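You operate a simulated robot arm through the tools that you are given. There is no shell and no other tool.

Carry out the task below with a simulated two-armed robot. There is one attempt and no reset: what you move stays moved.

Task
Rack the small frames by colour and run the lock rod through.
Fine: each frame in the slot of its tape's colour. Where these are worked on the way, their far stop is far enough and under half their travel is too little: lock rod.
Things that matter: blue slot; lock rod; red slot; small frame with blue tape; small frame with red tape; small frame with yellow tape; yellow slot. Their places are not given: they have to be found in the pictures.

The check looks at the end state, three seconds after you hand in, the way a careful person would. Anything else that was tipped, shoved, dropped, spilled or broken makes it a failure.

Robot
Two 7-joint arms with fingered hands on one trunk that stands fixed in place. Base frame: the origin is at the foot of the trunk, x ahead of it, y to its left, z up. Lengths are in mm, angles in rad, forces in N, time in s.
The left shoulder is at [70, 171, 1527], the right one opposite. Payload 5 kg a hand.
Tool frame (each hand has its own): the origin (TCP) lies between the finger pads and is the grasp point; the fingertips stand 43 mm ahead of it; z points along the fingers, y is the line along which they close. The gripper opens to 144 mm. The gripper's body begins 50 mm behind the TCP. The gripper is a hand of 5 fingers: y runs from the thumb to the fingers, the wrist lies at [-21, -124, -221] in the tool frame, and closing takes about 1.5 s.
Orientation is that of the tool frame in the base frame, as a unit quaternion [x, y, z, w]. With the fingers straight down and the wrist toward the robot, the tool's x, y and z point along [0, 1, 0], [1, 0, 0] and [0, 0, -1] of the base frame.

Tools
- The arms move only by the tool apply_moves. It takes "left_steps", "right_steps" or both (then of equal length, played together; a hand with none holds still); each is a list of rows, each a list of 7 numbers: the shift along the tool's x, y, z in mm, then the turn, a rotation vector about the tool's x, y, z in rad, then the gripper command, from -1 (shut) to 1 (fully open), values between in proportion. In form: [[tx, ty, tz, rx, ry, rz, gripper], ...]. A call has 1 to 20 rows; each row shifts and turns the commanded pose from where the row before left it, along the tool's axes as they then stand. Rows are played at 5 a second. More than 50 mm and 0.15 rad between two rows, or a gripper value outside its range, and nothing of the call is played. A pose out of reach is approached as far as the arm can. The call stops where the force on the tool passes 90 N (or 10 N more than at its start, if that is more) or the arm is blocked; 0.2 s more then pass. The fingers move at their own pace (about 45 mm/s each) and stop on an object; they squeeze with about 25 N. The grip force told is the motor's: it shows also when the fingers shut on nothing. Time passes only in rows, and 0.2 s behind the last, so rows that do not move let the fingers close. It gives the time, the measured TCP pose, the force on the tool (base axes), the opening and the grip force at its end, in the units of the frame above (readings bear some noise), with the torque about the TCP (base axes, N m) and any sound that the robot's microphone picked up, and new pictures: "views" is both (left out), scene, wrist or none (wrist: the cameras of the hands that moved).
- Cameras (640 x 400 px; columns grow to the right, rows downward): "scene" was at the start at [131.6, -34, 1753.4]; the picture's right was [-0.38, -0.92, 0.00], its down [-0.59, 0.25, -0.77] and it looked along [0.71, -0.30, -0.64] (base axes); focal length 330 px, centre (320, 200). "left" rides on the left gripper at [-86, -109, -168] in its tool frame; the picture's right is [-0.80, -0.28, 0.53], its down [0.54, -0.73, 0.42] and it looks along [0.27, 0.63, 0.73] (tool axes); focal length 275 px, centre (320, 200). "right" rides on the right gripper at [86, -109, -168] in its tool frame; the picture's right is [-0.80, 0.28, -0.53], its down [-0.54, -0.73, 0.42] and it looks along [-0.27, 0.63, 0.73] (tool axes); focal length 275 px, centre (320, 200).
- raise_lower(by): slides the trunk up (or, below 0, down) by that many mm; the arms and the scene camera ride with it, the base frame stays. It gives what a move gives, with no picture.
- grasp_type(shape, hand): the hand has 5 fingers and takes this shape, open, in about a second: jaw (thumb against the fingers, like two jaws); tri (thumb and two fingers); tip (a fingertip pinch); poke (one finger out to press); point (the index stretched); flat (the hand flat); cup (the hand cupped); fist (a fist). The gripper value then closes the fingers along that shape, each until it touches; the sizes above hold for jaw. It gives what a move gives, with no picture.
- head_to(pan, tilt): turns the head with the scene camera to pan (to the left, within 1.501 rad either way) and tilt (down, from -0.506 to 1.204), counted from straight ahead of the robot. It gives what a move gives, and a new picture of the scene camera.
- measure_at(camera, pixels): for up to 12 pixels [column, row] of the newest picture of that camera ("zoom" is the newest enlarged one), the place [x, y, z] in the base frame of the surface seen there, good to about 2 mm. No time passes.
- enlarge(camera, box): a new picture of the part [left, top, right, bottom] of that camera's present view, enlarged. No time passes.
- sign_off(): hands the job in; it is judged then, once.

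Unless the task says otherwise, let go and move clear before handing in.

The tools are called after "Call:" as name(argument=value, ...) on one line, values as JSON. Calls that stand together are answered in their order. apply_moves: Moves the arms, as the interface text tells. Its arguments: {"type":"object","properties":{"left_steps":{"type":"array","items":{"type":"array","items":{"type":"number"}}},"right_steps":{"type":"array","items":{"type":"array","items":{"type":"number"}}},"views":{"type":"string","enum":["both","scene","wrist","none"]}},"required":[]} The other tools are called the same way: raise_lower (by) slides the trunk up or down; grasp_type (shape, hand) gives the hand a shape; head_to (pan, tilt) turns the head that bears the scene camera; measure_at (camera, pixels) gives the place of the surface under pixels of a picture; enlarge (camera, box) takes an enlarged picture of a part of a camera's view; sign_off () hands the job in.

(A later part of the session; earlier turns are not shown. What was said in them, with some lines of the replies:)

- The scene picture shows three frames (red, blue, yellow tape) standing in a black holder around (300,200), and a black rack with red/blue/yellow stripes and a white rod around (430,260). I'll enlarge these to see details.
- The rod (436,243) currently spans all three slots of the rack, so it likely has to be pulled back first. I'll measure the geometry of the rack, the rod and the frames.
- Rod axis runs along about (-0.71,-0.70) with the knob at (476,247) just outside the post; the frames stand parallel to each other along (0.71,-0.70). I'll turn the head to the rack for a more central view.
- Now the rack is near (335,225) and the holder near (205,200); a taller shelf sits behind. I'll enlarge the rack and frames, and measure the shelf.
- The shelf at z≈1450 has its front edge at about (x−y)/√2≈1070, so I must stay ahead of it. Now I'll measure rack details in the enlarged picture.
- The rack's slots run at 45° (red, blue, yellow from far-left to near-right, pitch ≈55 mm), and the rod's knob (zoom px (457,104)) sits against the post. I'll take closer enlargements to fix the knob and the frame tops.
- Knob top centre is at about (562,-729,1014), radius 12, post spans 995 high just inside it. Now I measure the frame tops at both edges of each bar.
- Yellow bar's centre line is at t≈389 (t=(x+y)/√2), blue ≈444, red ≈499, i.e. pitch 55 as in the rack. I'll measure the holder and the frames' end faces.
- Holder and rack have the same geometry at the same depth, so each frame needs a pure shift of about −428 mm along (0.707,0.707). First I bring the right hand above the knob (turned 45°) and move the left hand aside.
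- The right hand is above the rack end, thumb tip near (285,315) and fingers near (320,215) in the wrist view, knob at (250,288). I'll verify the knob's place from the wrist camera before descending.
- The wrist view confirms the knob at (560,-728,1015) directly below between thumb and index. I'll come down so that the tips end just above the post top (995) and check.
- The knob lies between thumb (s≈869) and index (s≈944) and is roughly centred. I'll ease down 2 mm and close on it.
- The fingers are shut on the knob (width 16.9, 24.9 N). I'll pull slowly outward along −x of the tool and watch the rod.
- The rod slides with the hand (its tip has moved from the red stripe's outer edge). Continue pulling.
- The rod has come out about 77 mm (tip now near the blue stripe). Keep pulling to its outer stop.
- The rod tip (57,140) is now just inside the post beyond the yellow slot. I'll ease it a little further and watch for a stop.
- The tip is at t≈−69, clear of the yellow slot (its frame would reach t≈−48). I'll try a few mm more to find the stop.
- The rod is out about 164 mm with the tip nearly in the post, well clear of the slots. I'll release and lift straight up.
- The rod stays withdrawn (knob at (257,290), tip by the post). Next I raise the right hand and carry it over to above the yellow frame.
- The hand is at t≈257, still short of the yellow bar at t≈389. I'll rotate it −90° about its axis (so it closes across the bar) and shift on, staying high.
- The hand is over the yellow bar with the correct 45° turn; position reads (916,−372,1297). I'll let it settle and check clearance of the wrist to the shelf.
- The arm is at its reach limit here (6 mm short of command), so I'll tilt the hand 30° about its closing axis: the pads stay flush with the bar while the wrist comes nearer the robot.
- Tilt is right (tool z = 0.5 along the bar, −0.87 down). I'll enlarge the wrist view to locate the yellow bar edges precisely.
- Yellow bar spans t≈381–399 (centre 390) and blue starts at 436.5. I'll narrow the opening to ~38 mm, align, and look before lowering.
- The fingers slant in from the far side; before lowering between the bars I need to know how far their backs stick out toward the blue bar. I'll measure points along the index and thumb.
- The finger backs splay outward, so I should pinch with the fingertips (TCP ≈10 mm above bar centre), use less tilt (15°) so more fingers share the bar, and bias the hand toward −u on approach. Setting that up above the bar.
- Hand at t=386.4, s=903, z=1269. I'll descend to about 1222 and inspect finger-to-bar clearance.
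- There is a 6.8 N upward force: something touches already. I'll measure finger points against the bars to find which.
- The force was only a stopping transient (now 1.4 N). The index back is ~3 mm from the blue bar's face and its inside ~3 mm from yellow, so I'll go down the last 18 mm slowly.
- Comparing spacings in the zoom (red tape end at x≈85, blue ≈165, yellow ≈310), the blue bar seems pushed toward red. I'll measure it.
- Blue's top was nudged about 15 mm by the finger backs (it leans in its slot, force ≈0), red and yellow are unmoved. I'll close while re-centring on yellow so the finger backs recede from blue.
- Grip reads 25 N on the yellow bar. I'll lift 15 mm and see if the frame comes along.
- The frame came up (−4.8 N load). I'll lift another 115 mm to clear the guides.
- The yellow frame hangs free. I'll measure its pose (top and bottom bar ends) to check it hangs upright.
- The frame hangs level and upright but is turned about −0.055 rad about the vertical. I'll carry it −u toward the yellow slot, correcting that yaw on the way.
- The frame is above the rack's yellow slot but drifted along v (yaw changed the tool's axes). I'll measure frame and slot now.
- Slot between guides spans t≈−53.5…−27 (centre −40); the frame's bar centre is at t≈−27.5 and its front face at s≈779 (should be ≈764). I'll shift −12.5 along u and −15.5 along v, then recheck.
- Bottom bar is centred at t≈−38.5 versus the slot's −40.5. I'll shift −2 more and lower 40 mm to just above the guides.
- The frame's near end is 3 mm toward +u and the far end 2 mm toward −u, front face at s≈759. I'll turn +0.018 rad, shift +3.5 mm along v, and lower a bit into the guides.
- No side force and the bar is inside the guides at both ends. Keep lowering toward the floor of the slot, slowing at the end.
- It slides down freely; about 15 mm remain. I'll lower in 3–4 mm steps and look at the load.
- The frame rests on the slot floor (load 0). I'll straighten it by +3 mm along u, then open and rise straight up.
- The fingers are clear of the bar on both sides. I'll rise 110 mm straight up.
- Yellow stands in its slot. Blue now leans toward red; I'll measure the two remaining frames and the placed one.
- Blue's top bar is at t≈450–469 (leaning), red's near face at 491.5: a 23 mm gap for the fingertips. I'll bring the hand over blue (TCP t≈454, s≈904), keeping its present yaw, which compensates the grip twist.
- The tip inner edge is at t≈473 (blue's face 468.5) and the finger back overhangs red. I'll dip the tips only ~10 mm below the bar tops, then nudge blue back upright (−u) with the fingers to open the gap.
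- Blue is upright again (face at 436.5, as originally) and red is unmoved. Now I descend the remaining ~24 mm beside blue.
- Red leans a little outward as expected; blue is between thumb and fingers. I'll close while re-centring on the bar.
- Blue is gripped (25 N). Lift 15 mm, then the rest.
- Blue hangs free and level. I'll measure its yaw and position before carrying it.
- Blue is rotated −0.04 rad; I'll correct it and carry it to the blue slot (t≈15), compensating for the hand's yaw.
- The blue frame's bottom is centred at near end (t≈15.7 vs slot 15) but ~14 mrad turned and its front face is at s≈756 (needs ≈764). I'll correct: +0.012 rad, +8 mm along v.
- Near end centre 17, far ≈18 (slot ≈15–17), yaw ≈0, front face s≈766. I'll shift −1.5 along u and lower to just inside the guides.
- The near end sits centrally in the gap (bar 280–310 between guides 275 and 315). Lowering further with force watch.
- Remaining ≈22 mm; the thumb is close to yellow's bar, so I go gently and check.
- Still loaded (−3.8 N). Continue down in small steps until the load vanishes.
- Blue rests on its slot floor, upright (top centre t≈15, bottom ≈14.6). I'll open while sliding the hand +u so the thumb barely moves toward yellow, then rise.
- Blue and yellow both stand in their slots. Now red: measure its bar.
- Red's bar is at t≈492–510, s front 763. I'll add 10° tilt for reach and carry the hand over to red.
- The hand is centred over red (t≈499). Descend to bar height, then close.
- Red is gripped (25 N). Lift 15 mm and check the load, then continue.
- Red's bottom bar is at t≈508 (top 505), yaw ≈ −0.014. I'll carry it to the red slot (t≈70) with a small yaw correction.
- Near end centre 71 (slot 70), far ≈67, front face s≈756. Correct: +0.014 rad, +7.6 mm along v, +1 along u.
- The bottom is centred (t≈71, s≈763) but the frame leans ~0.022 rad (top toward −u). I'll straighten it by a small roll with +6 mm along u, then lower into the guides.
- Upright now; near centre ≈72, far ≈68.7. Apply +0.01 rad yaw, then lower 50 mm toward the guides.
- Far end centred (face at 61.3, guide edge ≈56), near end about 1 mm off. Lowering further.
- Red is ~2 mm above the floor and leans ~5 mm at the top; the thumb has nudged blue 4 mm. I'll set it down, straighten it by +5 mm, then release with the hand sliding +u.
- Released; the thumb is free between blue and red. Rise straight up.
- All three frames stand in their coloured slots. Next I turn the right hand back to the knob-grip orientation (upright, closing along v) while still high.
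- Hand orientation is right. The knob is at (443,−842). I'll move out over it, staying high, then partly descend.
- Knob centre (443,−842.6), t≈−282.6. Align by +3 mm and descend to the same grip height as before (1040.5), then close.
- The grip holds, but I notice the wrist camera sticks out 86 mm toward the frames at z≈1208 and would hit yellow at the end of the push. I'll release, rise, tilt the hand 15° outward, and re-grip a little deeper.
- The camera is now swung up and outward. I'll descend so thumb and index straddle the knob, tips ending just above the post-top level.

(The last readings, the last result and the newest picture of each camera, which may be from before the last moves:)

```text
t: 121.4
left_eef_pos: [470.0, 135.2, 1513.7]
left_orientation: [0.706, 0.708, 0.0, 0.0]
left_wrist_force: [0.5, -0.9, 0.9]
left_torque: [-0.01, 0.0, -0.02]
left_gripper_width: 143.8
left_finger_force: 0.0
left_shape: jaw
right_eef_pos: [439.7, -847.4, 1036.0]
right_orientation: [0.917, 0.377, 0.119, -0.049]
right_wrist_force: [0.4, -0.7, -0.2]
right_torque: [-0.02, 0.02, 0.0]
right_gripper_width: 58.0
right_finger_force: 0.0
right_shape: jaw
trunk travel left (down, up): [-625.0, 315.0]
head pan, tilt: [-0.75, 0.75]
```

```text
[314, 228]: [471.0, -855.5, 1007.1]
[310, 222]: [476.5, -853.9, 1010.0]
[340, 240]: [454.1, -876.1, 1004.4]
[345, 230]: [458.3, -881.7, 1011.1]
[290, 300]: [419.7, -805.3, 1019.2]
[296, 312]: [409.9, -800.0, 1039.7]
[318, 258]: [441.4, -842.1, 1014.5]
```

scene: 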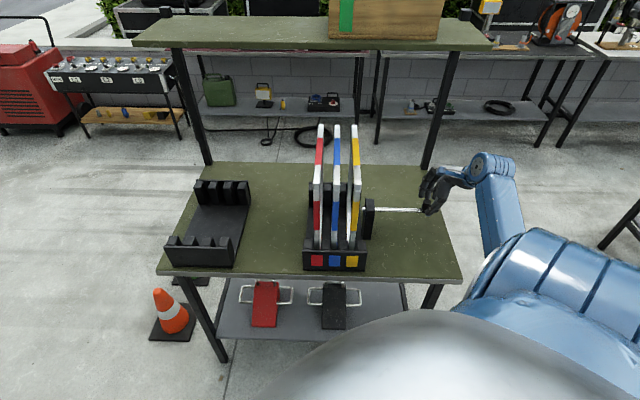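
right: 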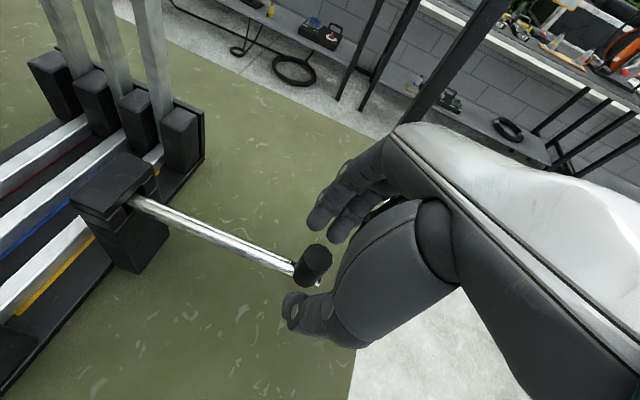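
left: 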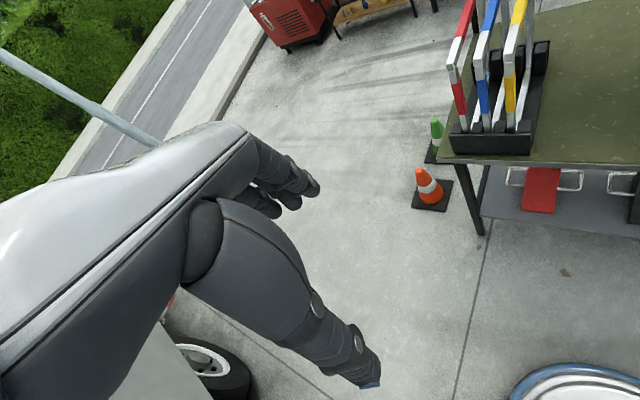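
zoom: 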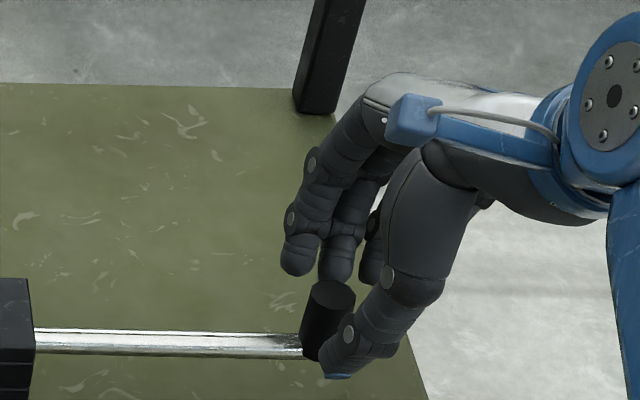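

Tips are at z≈1004, index and thumb aligned with the knob (t≈−282). Lower 4 mm and close.

Call:
apply_moves(right_steps=[[-1, 0, 3.9, 0, 0, 0, -0.3], [0, 0, 0, 0, 0, 0, -0.6], [0, 0, 0, 0, 0, 0, -1], [0, 0, 0, 0, 0, 0, -1], [0, 0, 0, 0, 0, 0, -1], [0, 0, 0, 0, 0, 0, -1], [0, 0, 0, 0, 0, 0, -1], [0, 0, 0, 0, 0, 0, -1]])

Call:
enlarge(camera="right", box=[220, 180, 380, 340])

Call:
enlarge(camera="scene", box=[390, 150, 460, 220])

```text
t: 123.2
left_eef_pos: [470.2, 135.1, 1514.8]
left_orientation: [0.707, 0.707, 0.0, 0.0]
left_wrist_force: [-0.6, -0.1, -0.5]
left_torque: [-0.02, 0.0, -0.01]
left_gripper_width: 143.9
left_finger_force: 0.1
left_shape: jaw
right_eef_pos: [439.7, -847.1, 1031.7]
right_orientation: [0.917, 0.378, 0.119, -0.05]
right_wrist_force: [-3.1, 4.0, -3.3]
right_torque: [0.08, 0.11, 0.04]
right_gripper_width: 17.4
right_finger_force: 24.3
right_shape: jaw
trunk travel left (down, up): [-625.0, 315.0]
head pan, tilt: [-0.75, 0.75]
```

scene: 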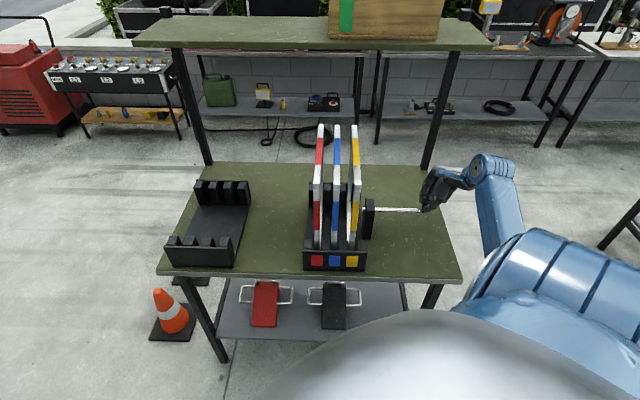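
right: 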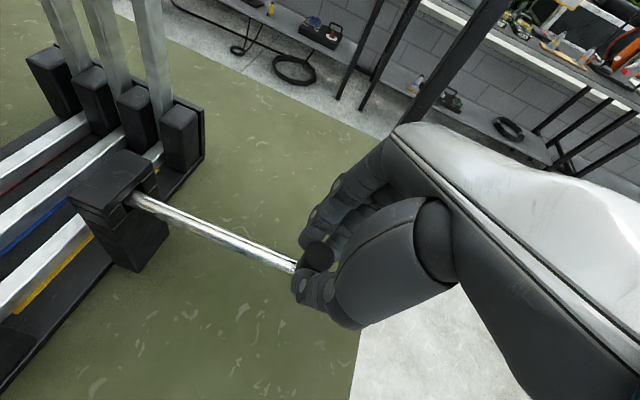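

```text
2.50 times, centred on (300, 260) of right
```

zoom: 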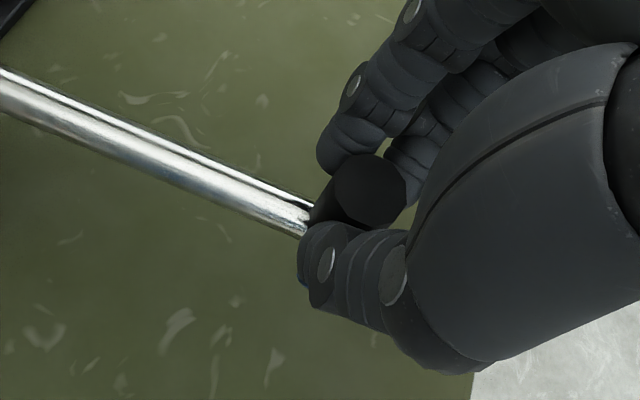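

```text
5.71 times, centred on (425, 185) of scene
```

zoom: 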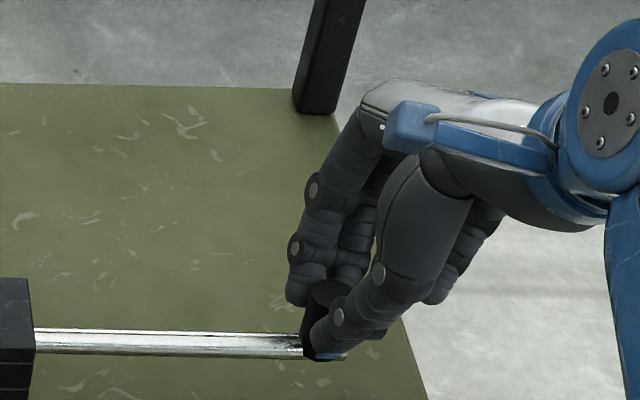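

Call:
measure_at(camera="zoom", pixels=[[322, 352], [330, 345], [315, 335], [345, 335], [297, 295], [335, 355], [310, 345]])

```text
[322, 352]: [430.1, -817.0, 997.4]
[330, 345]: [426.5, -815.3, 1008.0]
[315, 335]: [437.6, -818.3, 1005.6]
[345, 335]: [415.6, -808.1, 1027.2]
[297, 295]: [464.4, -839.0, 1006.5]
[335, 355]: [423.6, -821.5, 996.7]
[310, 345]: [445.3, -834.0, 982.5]
```

Thumb tip is at z≈997, just above the post's top. Now push the rod inward in steps, watching force.

Call:
apply_moves(right_steps=[[3.9, 0, 1.04, 0, 0, 0, -1], [7.7, 0, 2.07, 0, 0, 0, -1], [7.7, 0, 2.07, 0, 0, 0, -1], [7.7, 0, 2.07, 0, 0, 0, -1], [7.7, 0, 2.07, 0, 0, 0, -1], [7.7, 0, 2.07, 0, 0, 0, -1], [0, 0, 0, 0, 0, 0, -1]])

Call:
enlarge(camera="scene", box=[300, 120, 450, 275])

```text
t: 124.8
left_eef_pos: [470.5, 134.1, 1515.4]
left_orientation: [0.707, 0.707, 0.0, 0.0]
left_wrist_force: [0.5, -0.6, -0.1]
left_torque: [-0.05, 0.01, 0.0]
left_gripper_width: 144.0
left_finger_force: 0.1
left_shape: jaw
right_eef_pos: [470.4, -818.0, 1032.2]
right_orientation: [0.917, 0.377, 0.12, -0.05]
right_wrist_force: [-6.9, 6.8, -7.3]
right_torque: [0.18, 0.27, 0.04]
right_gripper_width: 17.2
right_finger_force: 25.3
right_shape: jaw
trunk travel left (down, up): [-625.0, 315.0]
head pan, tilt: [-0.75, 0.75]
```

scene: 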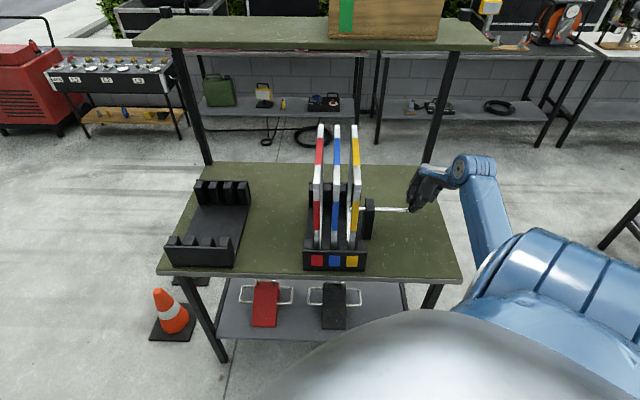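
right: 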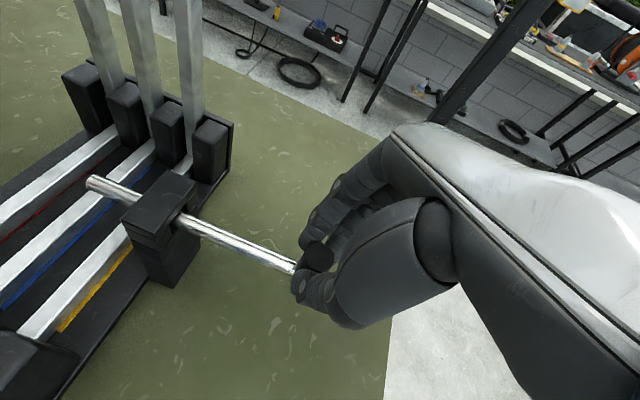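

```text
2.58 times, centred on (375, 198) of scene
```

zoom: 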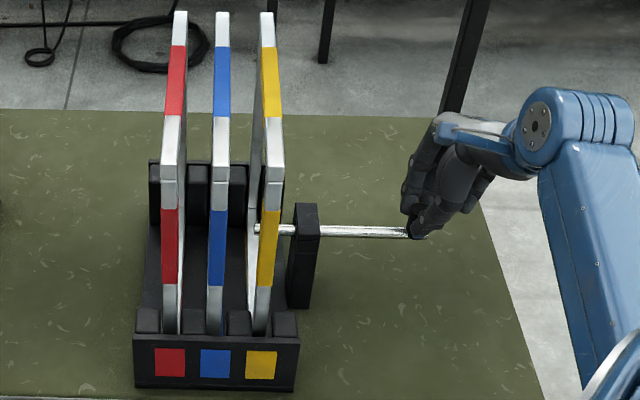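

The rod slides in through yellow; a sideways force of ~10 N builds up along −v, so I'll add a slight −v drift while pushing on.

Call:
apply_moves(right_steps=[[7.7, -0.5, 2.07, 0, 0, 0, -1], [7.7, -0.3, 2.07, 0, 0, 0, -1], [7.7, -0.2, 2.07, 0, 0, 0, -1], [7.7, -0.1, 2.07, 0, 0, 0, -1], [7.7, -0.1, 2.07, 0, 0, 0, -1], [7.7, -0.1, 2.07, 0, 0, 0, -1], [0, 0, 0, 0, 0, 0, -1]])

Call:
enlarge(camera="scene", box=[300, 120, 450, 275])

```text
t: 126.4
left_eef_pos: [470.0, 134.9, 1514.7]
left_orientation: [0.707, 0.708, 0.0, 0.0]
left_wrist_force: [0.4, 0.3, 0.4]
left_torque: [0.01, 0.02, 0.0]
left_gripper_width: 143.7
left_finger_force: 0.2
left_shape: jaw
right_eef_pos: [505.1, -781.2, 1030.4]
right_orientation: [0.917, 0.378, 0.12, -0.048]
right_wrist_force: [-0.5, 0.3, 1.2]
right_torque: [0.0, 0.0, -0.02]
right_gripper_width: 17.1
right_finger_force: 25.0
right_shape: jaw
trunk travel left (down, up): [-625.0, 315.0]
head pan, tilt: [-0.75, 0.75]
```

scene: 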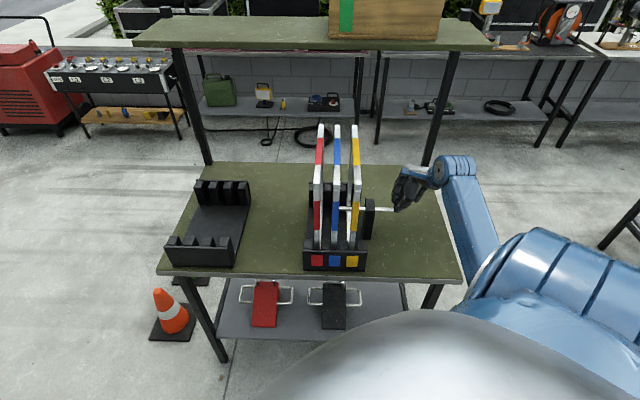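
right: 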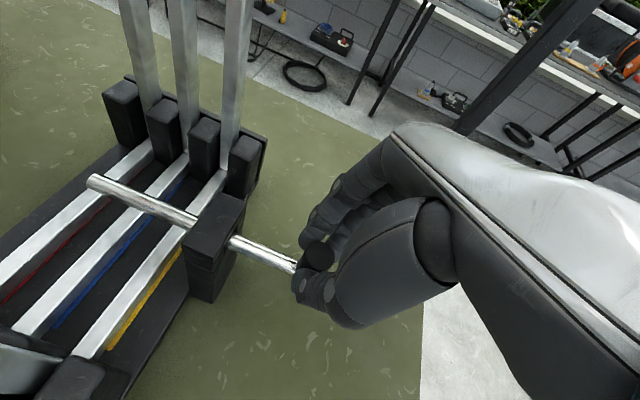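

```text
2.58 times, centred on (375, 198) of scene
```

zoom: 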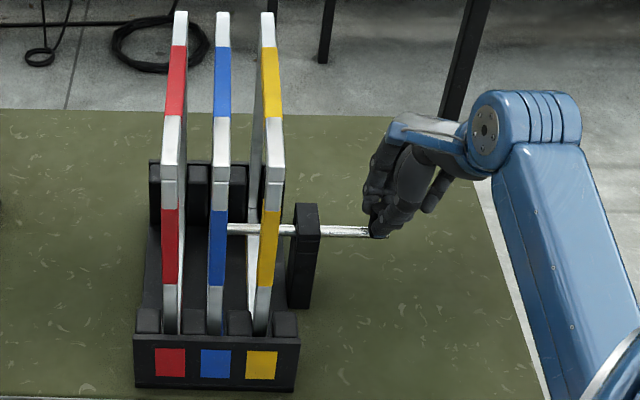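

Forces are near zero and the rod tip is past yellow and at blue. About 71 mm remain; continue.

Call:
apply_moves(right_steps=[[7.7, -0.1, 2.07, 0, 0, 0, -1], [7.7, -0.1, 2.07, 0, 0, 0, -1], [7.7, -0.1, 2.07, 0, 0, 0, -1], [7.7, -0.1, 2.07, 0, 0, 0, -1], [7.7, -0.1, 2.07, 0, 0, 0, -1], [0, 0, 0, 0, 0, 0, -1]])

Call:
enlarge(camera="scene", box=[300, 120, 430, 275])

Call:
enlarge(camera="right", box=[150, 150, 350, 330])

```text
t: 127.8
left_eef_pos: [469.6, 135.8, 1515.9]
left_orientation: [0.707, 0.708, -0.001, 0.0]
left_wrist_force: [-0.7, 0.0, 0.9]
left_torque: [0.0, -0.01, 0.0]
left_gripper_width: 144.3
left_finger_force: 0.0
left_shape: jaw
right_eef_pos: [531.1, -753.4, 1031.3]
right_orientation: [0.917, 0.378, 0.121, -0.048]
right_wrist_force: [2.1, -2.5, 11.2]
right_torque: [-0.16, -0.29, 0.0]
right_gripper_width: 17.8
right_finger_force: 24.8
right_shape: jaw
trunk travel left (down, up): [-625.0, 315.0]
head pan, tilt: [-0.75, 0.75]
```

scene: 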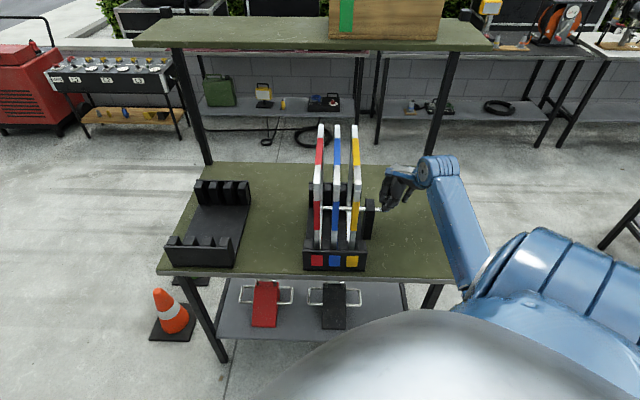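
right: 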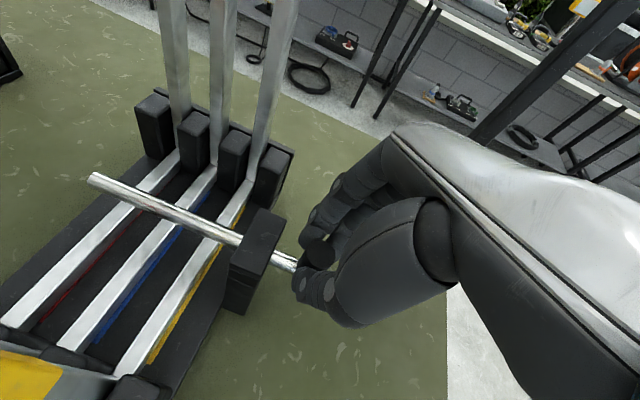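

```text
2.58 times, centred on (365, 198) of scene
```

zoom: 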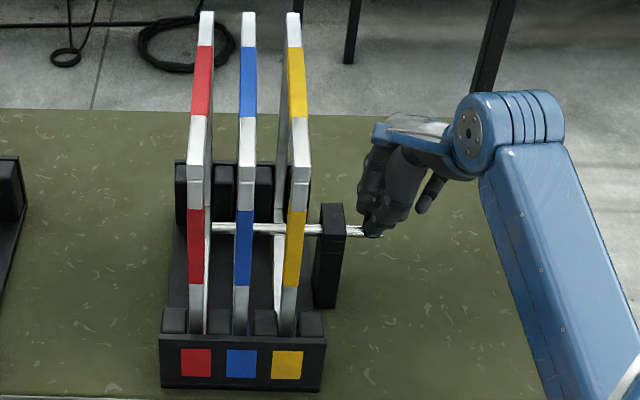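

```text
2.22 times, centred on (250, 240) of right
```

zoom: 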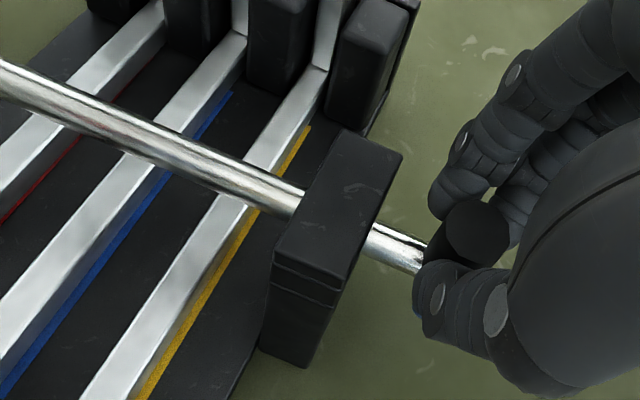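

The rod tip now enters the red frame; 33 mm remain. There's an 11 N upward force, so I relieve about 1.5 mm in height and continue slower.

Call:
apply_moves(right_steps=[[5.0, 0, 0.6, 0, 0, 0, -1], [5.0, 0, 0.6, 0, 0, 0, -1], [4.83, 0, 1.29, 0, 0, 0, -1], [4.83, 0, 1.29, 0, 0, 0, -1], [0, 0, 0, 0, 0, 0, -1]])

Call:
enlarge(camera="scene", box=[300, 150, 430, 275])

Call:
enlarge(camera="right", box=[150, 150, 350, 330])

```text
t: 129.0
left_eef_pos: [469.8, 135.3, 1514.3]
left_orientation: [0.707, 0.707, -0.001, 0.0]
left_wrist_force: [-0.3, -0.2, 0.7]
left_torque: [0.0, -0.01, -0.01]
left_gripper_width: 144.0
left_finger_force: 0.1
left_shape: jaw
right_eef_pos: [546.6, -738.6, 1031.0]
right_orientation: [0.917, 0.377, 0.119, -0.051]
right_wrist_force: [-2.7, 2.3, -2.3]
right_torque: [-0.03, 0.04, -0.01]
right_gripper_width: 17.8
right_finger_force: 24.2
right_shape: jaw
trunk travel left (down, up): [-625.0, 315.0]
head pan, tilt: [-0.75, 0.75]
```

scene: 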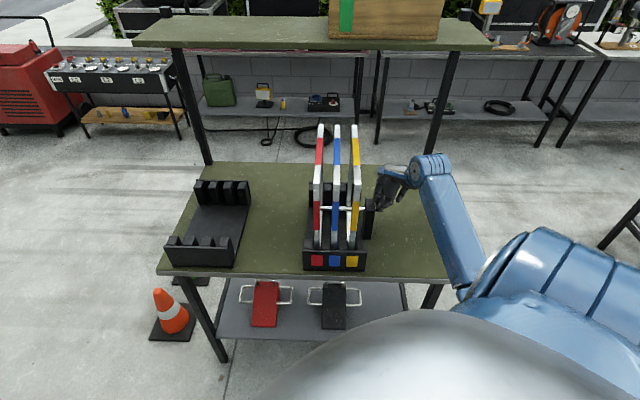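
right: 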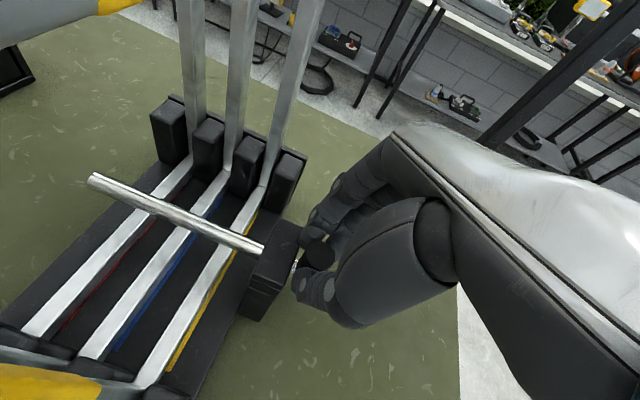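

```text
3.20 times, centred on (365, 212) of scene
```

zoom: 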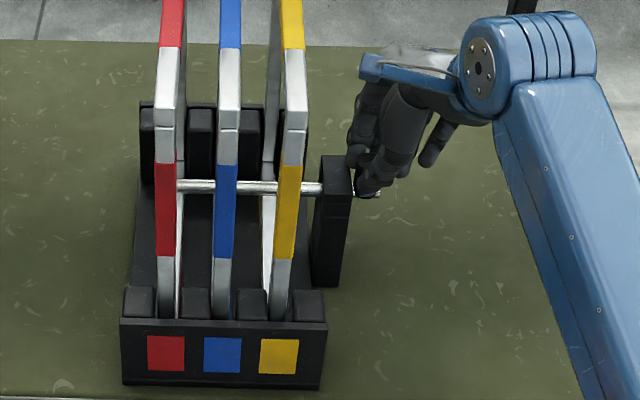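

```text
2.22 times, centred on (250, 240) of right
```

zoom: 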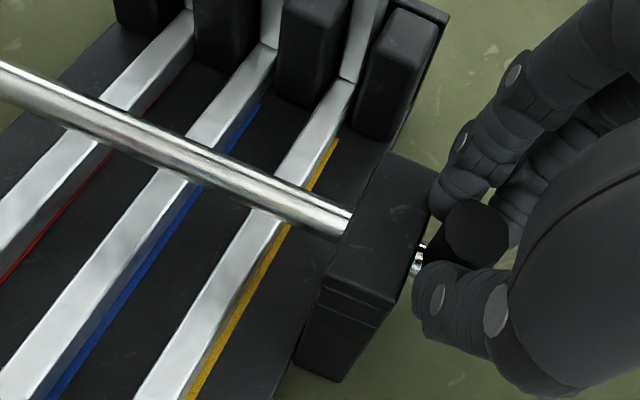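

About 11 mm left; the knob is almost at the post. Continue with 3 mm steps.

Call:
apply_moves(right_steps=[[2.9, 0, 0.78, 0, 0, 0, -1], [2.9, 0, 0.78, 0, 0, 0, -1], [2.9, 0, 0.78, 0, 0, 0, -1], [0, 0, 0, 0, 0, 0, -1]])

Call:
enlarge(camera="right", box=[150, 150, 350, 330])

```text
t: 130.0
left_eef_pos: [470.9, 133.9, 1514.9]
left_orientation: [0.707, 0.708, 0.0, -0.001]
left_wrist_force: [0.6, -0.2, -0.3]
left_torque: [-0.01, 0.01, -0.01]
left_gripper_width: 144.2
left_finger_force: 0.1
left_shape: jaw
right_eef_pos: [550.8, -734.4, 1032.2]
right_orientation: [0.917, 0.377, 0.12, -0.05]
right_wrist_force: [-3.1, 4.0, -12.3]
right_torque: [-0.03, 0.12, 0.01]
right_gripper_width: 17.0
right_finger_force: 25.3
right_shape: jaw
trunk travel left (down, up): [-625.0, 315.0]
head pan, tilt: [-0.75, 0.75]
```

scene: 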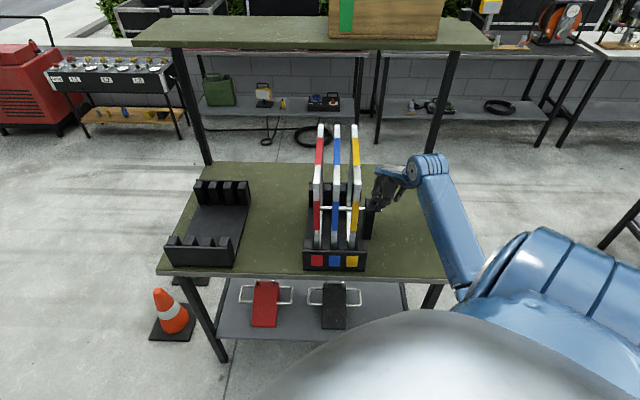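
right: 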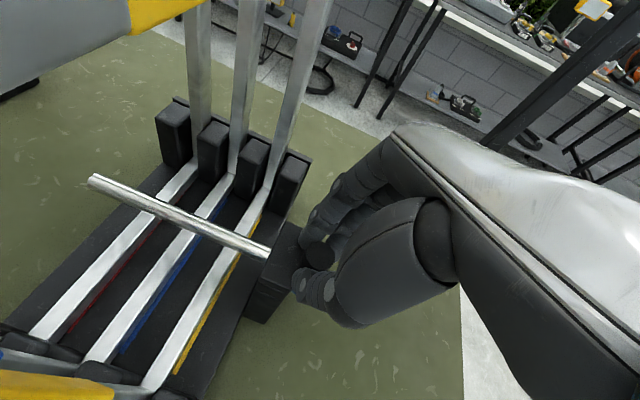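

```text
2.22 times, centred on (250, 240) of right
```

zoom: 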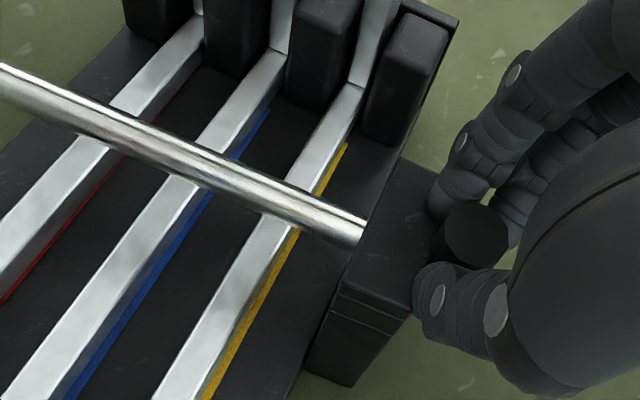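

Call:
apply_moves(right_steps=[[2.8, 0, 1.2, 0, 0, 0, -1], [2.8, 0, 1.0, 0, 0, 0, -1], [0, 0, 0, 0, 0, 0, -1], [0, 0, 0, 0, 0, 0, -1]])

Call:
enlarge(camera="right", box=[60, 130, 350, 330])

Call:
enlarge(camera="scene", box=[300, 150, 430, 275])

Call:
measure_at(camera="right", pixels=[[92, 180], [100, 184], [320, 252], [285, 240], [150, 205]])

```text
t: 131.0
left_eef_pos: [470.3, 133.3, 1515.3]
left_orientation: [0.707, 0.707, -0.001, 0.0]
left_wrist_force: [-0.2, -0.8, -0.5]
left_torque: [-0.02, -0.05, -0.03]
left_gripper_width: 143.9
left_finger_force: 0.0
left_shape: jaw
right_eef_pos: [555.2, -730.9, 1031.9]
right_orientation: [0.917, 0.378, 0.12, -0.05]
right_wrist_force: [-9.2, -2.5, -12.5]
right_torque: [-0.2, 0.33, -0.02]
right_gripper_width: 17.0
right_finger_force: 25.1
right_shape: jaw
trunk travel left (down, up): [-625.0, 315.0]
head pan, tilt: [-0.75, 0.75]
```

scene: 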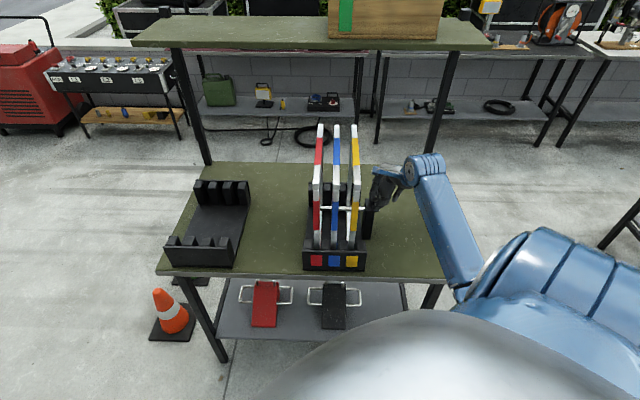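
right: 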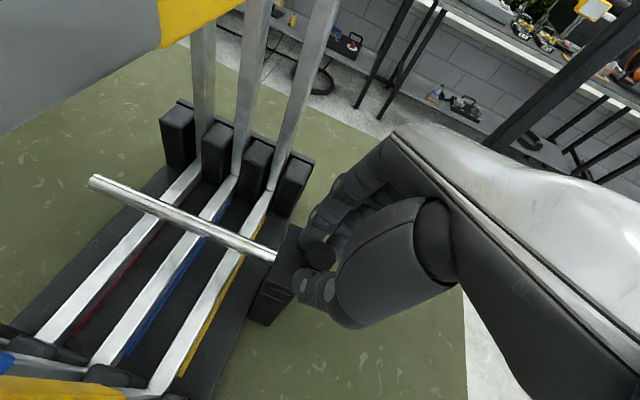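

```text
2.00 times, centred on (205, 230) of right
```

zoom: 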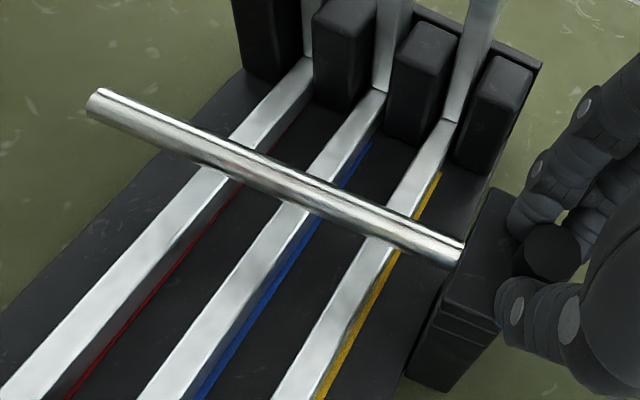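

```text
3.20 times, centred on (365, 212) of scene
```

zoom: 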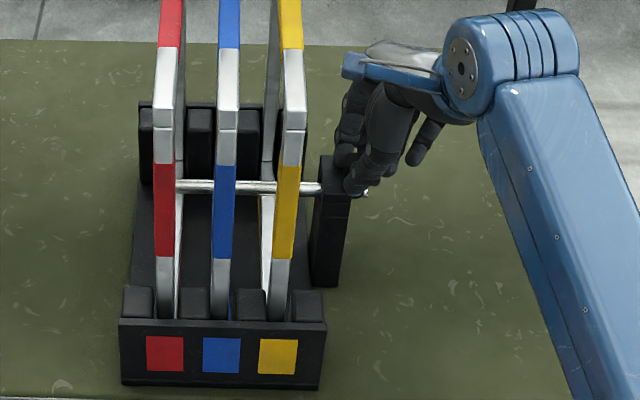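

```text
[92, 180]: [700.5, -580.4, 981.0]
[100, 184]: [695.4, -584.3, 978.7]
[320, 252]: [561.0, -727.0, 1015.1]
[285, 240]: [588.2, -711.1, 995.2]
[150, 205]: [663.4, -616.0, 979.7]
```

Rod tip is at t≈85 and knob at t≈−117.4, matching its original fully-in position, with 8 N push-back. I'll press 2 mm more to be sure of the stop, then check.

Call:
apply_moves(right_steps=[[1.9, 0, 0.6, 0, 0, 0, -1], [0, 0, 0, 0, 0, 0, -1]], views="wrist")

Call:
measure_at(camera="right", pixels=[[92, 180], [97, 183], [320, 252], [318, 256]])

```text
t: 131.6
left_eef_pos: [469.6, 132.8, 1515.7]
left_orientation: [0.707, 0.707, 0.0, 0.0]
left_wrist_force: [0.2, -0.1, -0.2]
left_torque: [0.02, 0.05, 0.01]
left_gripper_width: 144.0
left_finger_force: 0.0
left_shape: jaw
right_eef_pos: [555.4, -729.1, 1032.9]
right_orientation: [0.917, 0.377, 0.12, -0.049]
right_wrist_force: [-14.1, -5.8, -7.7]
right_torque: [-0.3, 0.47, -0.07]
right_gripper_width: 16.8
right_finger_force: 25.2
right_shape: jaw
trunk travel left (down, up): [-625.0, 315.0]
head pan, tilt: [-0.75, 0.75]
```

right: 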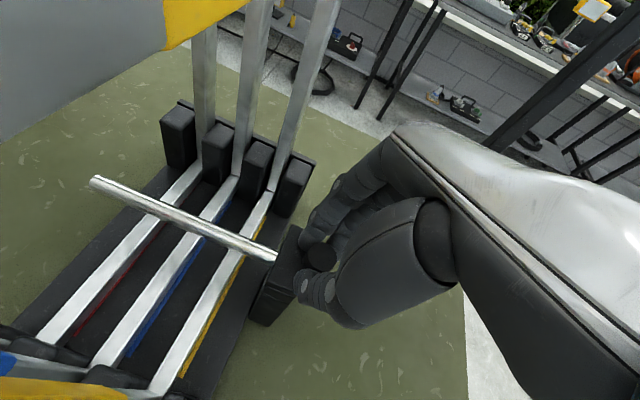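

```text
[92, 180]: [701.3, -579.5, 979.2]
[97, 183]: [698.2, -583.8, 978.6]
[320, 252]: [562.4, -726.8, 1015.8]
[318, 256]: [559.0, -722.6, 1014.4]
```

The push-back grew to ~14 N with no motion: the rod is at its stop, tip at t≈86 past the red frame. I'll open the fingers and rise straight up.

Call:
apply_moves(right_steps=[[0, 0, 0, 0, 0, 0, -0.7], [0, 0, 0, 0, 0, 0, -0.4], [0, 0, 0, 0, 0, 0, -0.15], [0, 0, 0, 0, 0, 0, -0.15], [2.1, 0, -7.7, 0, 0, 0, -0.15], [2.6, 0, -9.7, 0, 0, 0, -0.15], [5.2, 0, -19.3, 0, 0, 0, -0.15], [5.2, 0, -19.3, 0, 0, 0, -0.15], [0, 0, 0, 0, 0, 0, -0.15]])

Call:
enlarge(camera="scene", box=[300, 110, 430, 275])

Call:
enlarge(camera="right", box=[60, 130, 350, 350])

```text
t: 133.6
left_eef_pos: [470.8, 134.8, 1515.0]
left_orientation: [0.707, 0.708, 0.0, -0.001]
left_wrist_force: [0.3, -0.2, -0.1]
left_torque: [0.03, 0.0, 0.02]
left_gripper_width: 143.8
left_finger_force: 0.2
left_shape: jaw
right_eef_pos: [556.0, -727.1, 1089.6]
right_orientation: [0.917, 0.378, 0.119, -0.049]
right_wrist_force: [0.1, 0.8, -0.5]
right_torque: [-0.01, 0.05, -0.04]
right_gripper_width: 60.7
right_finger_force: 0.0
right_shape: jaw
trunk travel left (down, up): [-625.0, 315.0]
head pan, tilt: [-0.75, 0.75]
```

scene: 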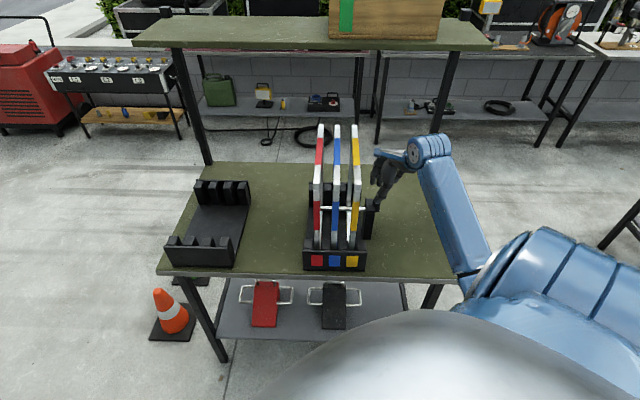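
right: 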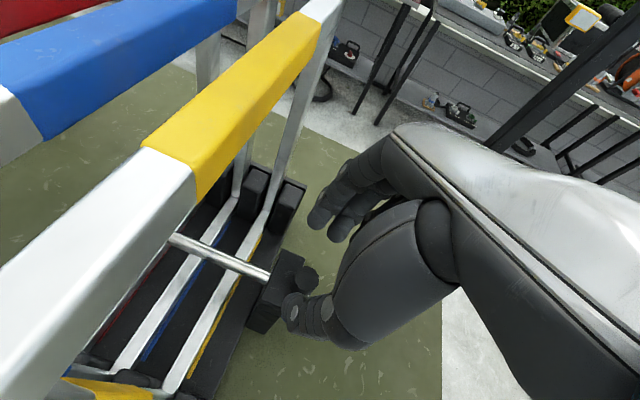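

```text
2.42 times, centred on (365, 192) of scene
```

zoom: 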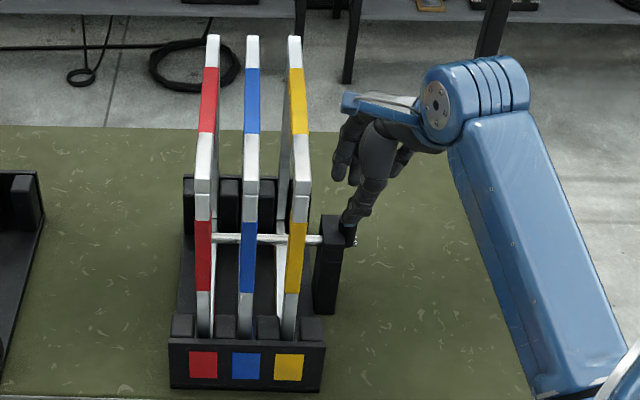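

```text
1.82 times, centred on (205, 240) of right
```

zoom: 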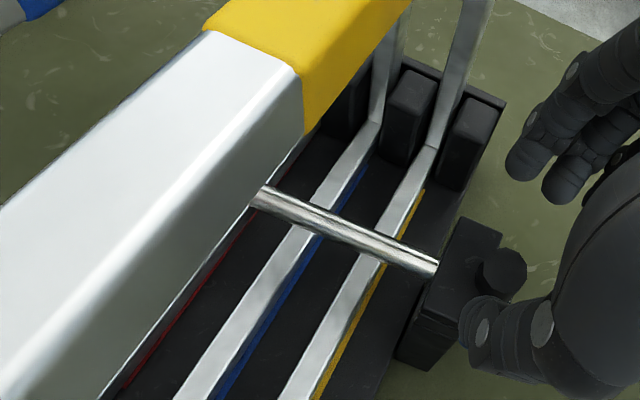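

The hand is clear of the knob, the rod stayed in. Move the hand away outward and up, then inspect everything.

Call:
apply_moves(right_steps=[[-30, 0, -25, 0, 0, 0, -0.15], [-36, 0, -22, 0, 0, 0, -0.15], [-36, 0, -22, 0, 0, 0, -0.15], [-36, 0, -22, 0, 0, 0, -0.15], [-36, -10, -22, 0, 0, 0, -0.15], [-20, -30, -22, 0, 0, 0, -0.15], [-10, -40, -20, 0, 0, 0, -0.15], [0, -40, -20, 0, 0, 0, -0.15], [0, 0, 0, 0, 0, 0, -0.15]])

Call:
enlarge(camera="scene", box=[290, 110, 400, 275])

Call:
enlarge(camera="scene", box=[300, 180, 390, 275])

```text
t: 135.6
left_eef_pos: [470.0, 134.1, 1514.2]
left_orientation: [0.706, 0.708, -0.001, 0.0]
left_wrist_force: [-0.7, 0.3, -0.7]
left_torque: [-0.02, 0.01, 0.01]
left_gripper_width: 143.6
left_finger_force: 0.0
left_shape: jaw
right_eef_pos: [300.3, -812.0, 1207.2]
right_orientation: [0.917, 0.378, 0.12, -0.049]
right_wrist_force: [0.1, 0.3, -0.6]
right_torque: [0.01, -0.01, 0.02]
right_gripper_width: 61.0
right_finger_force: 0.1
right_shape: jaw
trunk travel left (down, up): [-625.0, 315.0]
head pan, tilt: [-0.75, 0.75]
```

scene: 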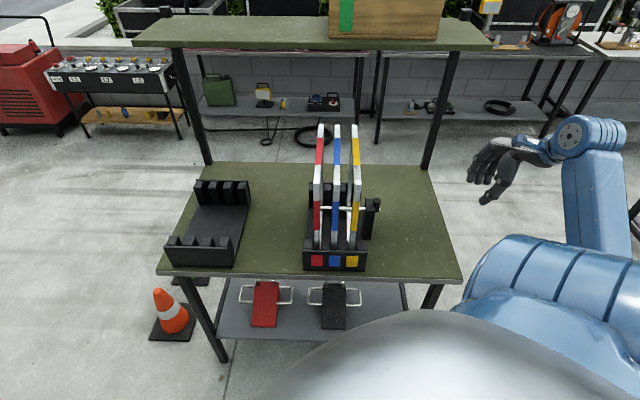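
right: 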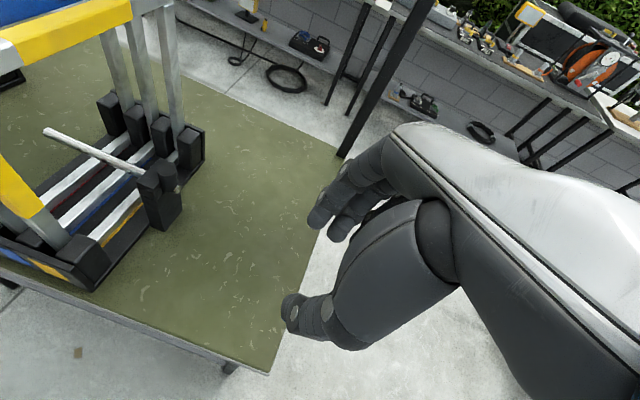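

```text
2.42 times, centred on (345, 192) of scene
```

zoom: 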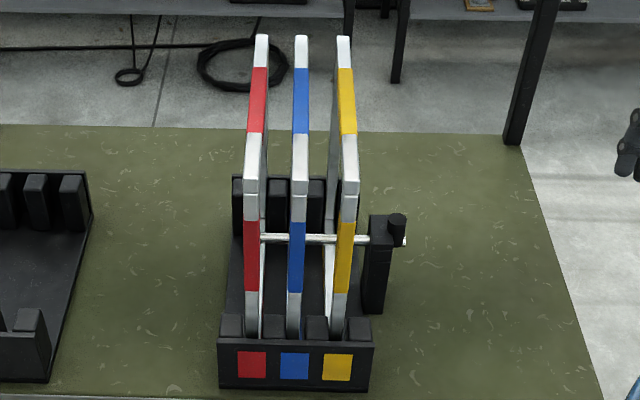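

```text
4.21 times, centred on (345, 228) of scene
```

zoom: 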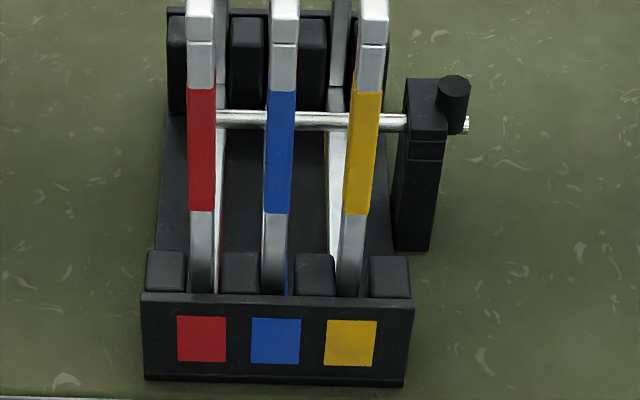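

Everything looks in place. A final check of heights and the rod end by measurement.

Call:
measure_at(camera="right", pixels=[[47, 133], [100, 155], [168, 168], [140, 205], [95, 195], [60, 175]])

Call:
measure_at(camera="scene", pixels=[[319, 150], [337, 150], [355, 150], [320, 128], [337, 128], [354, 128], [316, 186], [335, 186], [356, 186], [374, 200]])

Call:
enlarge(camera="right", box=[0, 80, 220, 300])

```text
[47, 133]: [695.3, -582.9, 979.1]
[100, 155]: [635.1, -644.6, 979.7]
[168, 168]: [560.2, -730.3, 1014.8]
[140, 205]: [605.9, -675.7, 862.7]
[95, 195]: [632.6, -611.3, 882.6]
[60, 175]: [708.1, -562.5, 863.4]
```

```text
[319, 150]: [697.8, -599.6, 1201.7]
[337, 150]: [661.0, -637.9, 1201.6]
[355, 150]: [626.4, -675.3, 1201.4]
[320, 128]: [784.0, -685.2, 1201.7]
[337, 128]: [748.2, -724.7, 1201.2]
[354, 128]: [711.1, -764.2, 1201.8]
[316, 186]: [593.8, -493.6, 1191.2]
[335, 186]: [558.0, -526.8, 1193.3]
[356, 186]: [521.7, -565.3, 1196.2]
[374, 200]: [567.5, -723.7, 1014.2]
```

```text
1.82 times, centred on (110, 190) of right
```

zoom: 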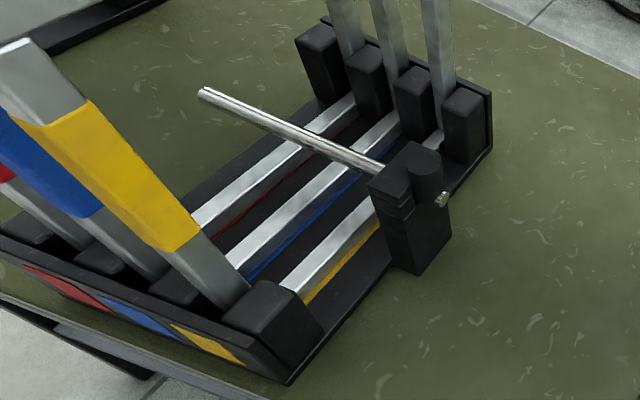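

All three frames sit at full depth (tops z≈1201.5) in their own colour's slot. The rod spans all three with its knob back at the post, and both hands are clear. Handing in.

Call:
sign_off()

```text
The job is handed in.
```

The three small frames are racked by colour, each at full depth in its own slot. The lock rod runs through all of them. I've handed the job in and have no result from the check yet.

- **Frames:** All three tops measure about 1201.5 mm, the same height as in their original holder.
- **Lock rod:** I pulled it out about 164 mm so the frames could go in; I stopped there without reaching its outer stop. I then pushed it back until it met resistance of about 14 N and stopped moving. Its tip is just past the red frame and the knob is back against the post, as it was at the start.
- **Contact on the way:** While I gripped yellow, the backs of the fingers pushed the blue frame's top about 15 mm sideways in the holder. I set blue upright again before lifting it. Red was also nudged in the holder, and blue and yellow were nudged a few millimetres in the rack. I saw nothing else touched or knocked.

Both hands are clear of the rack and table.
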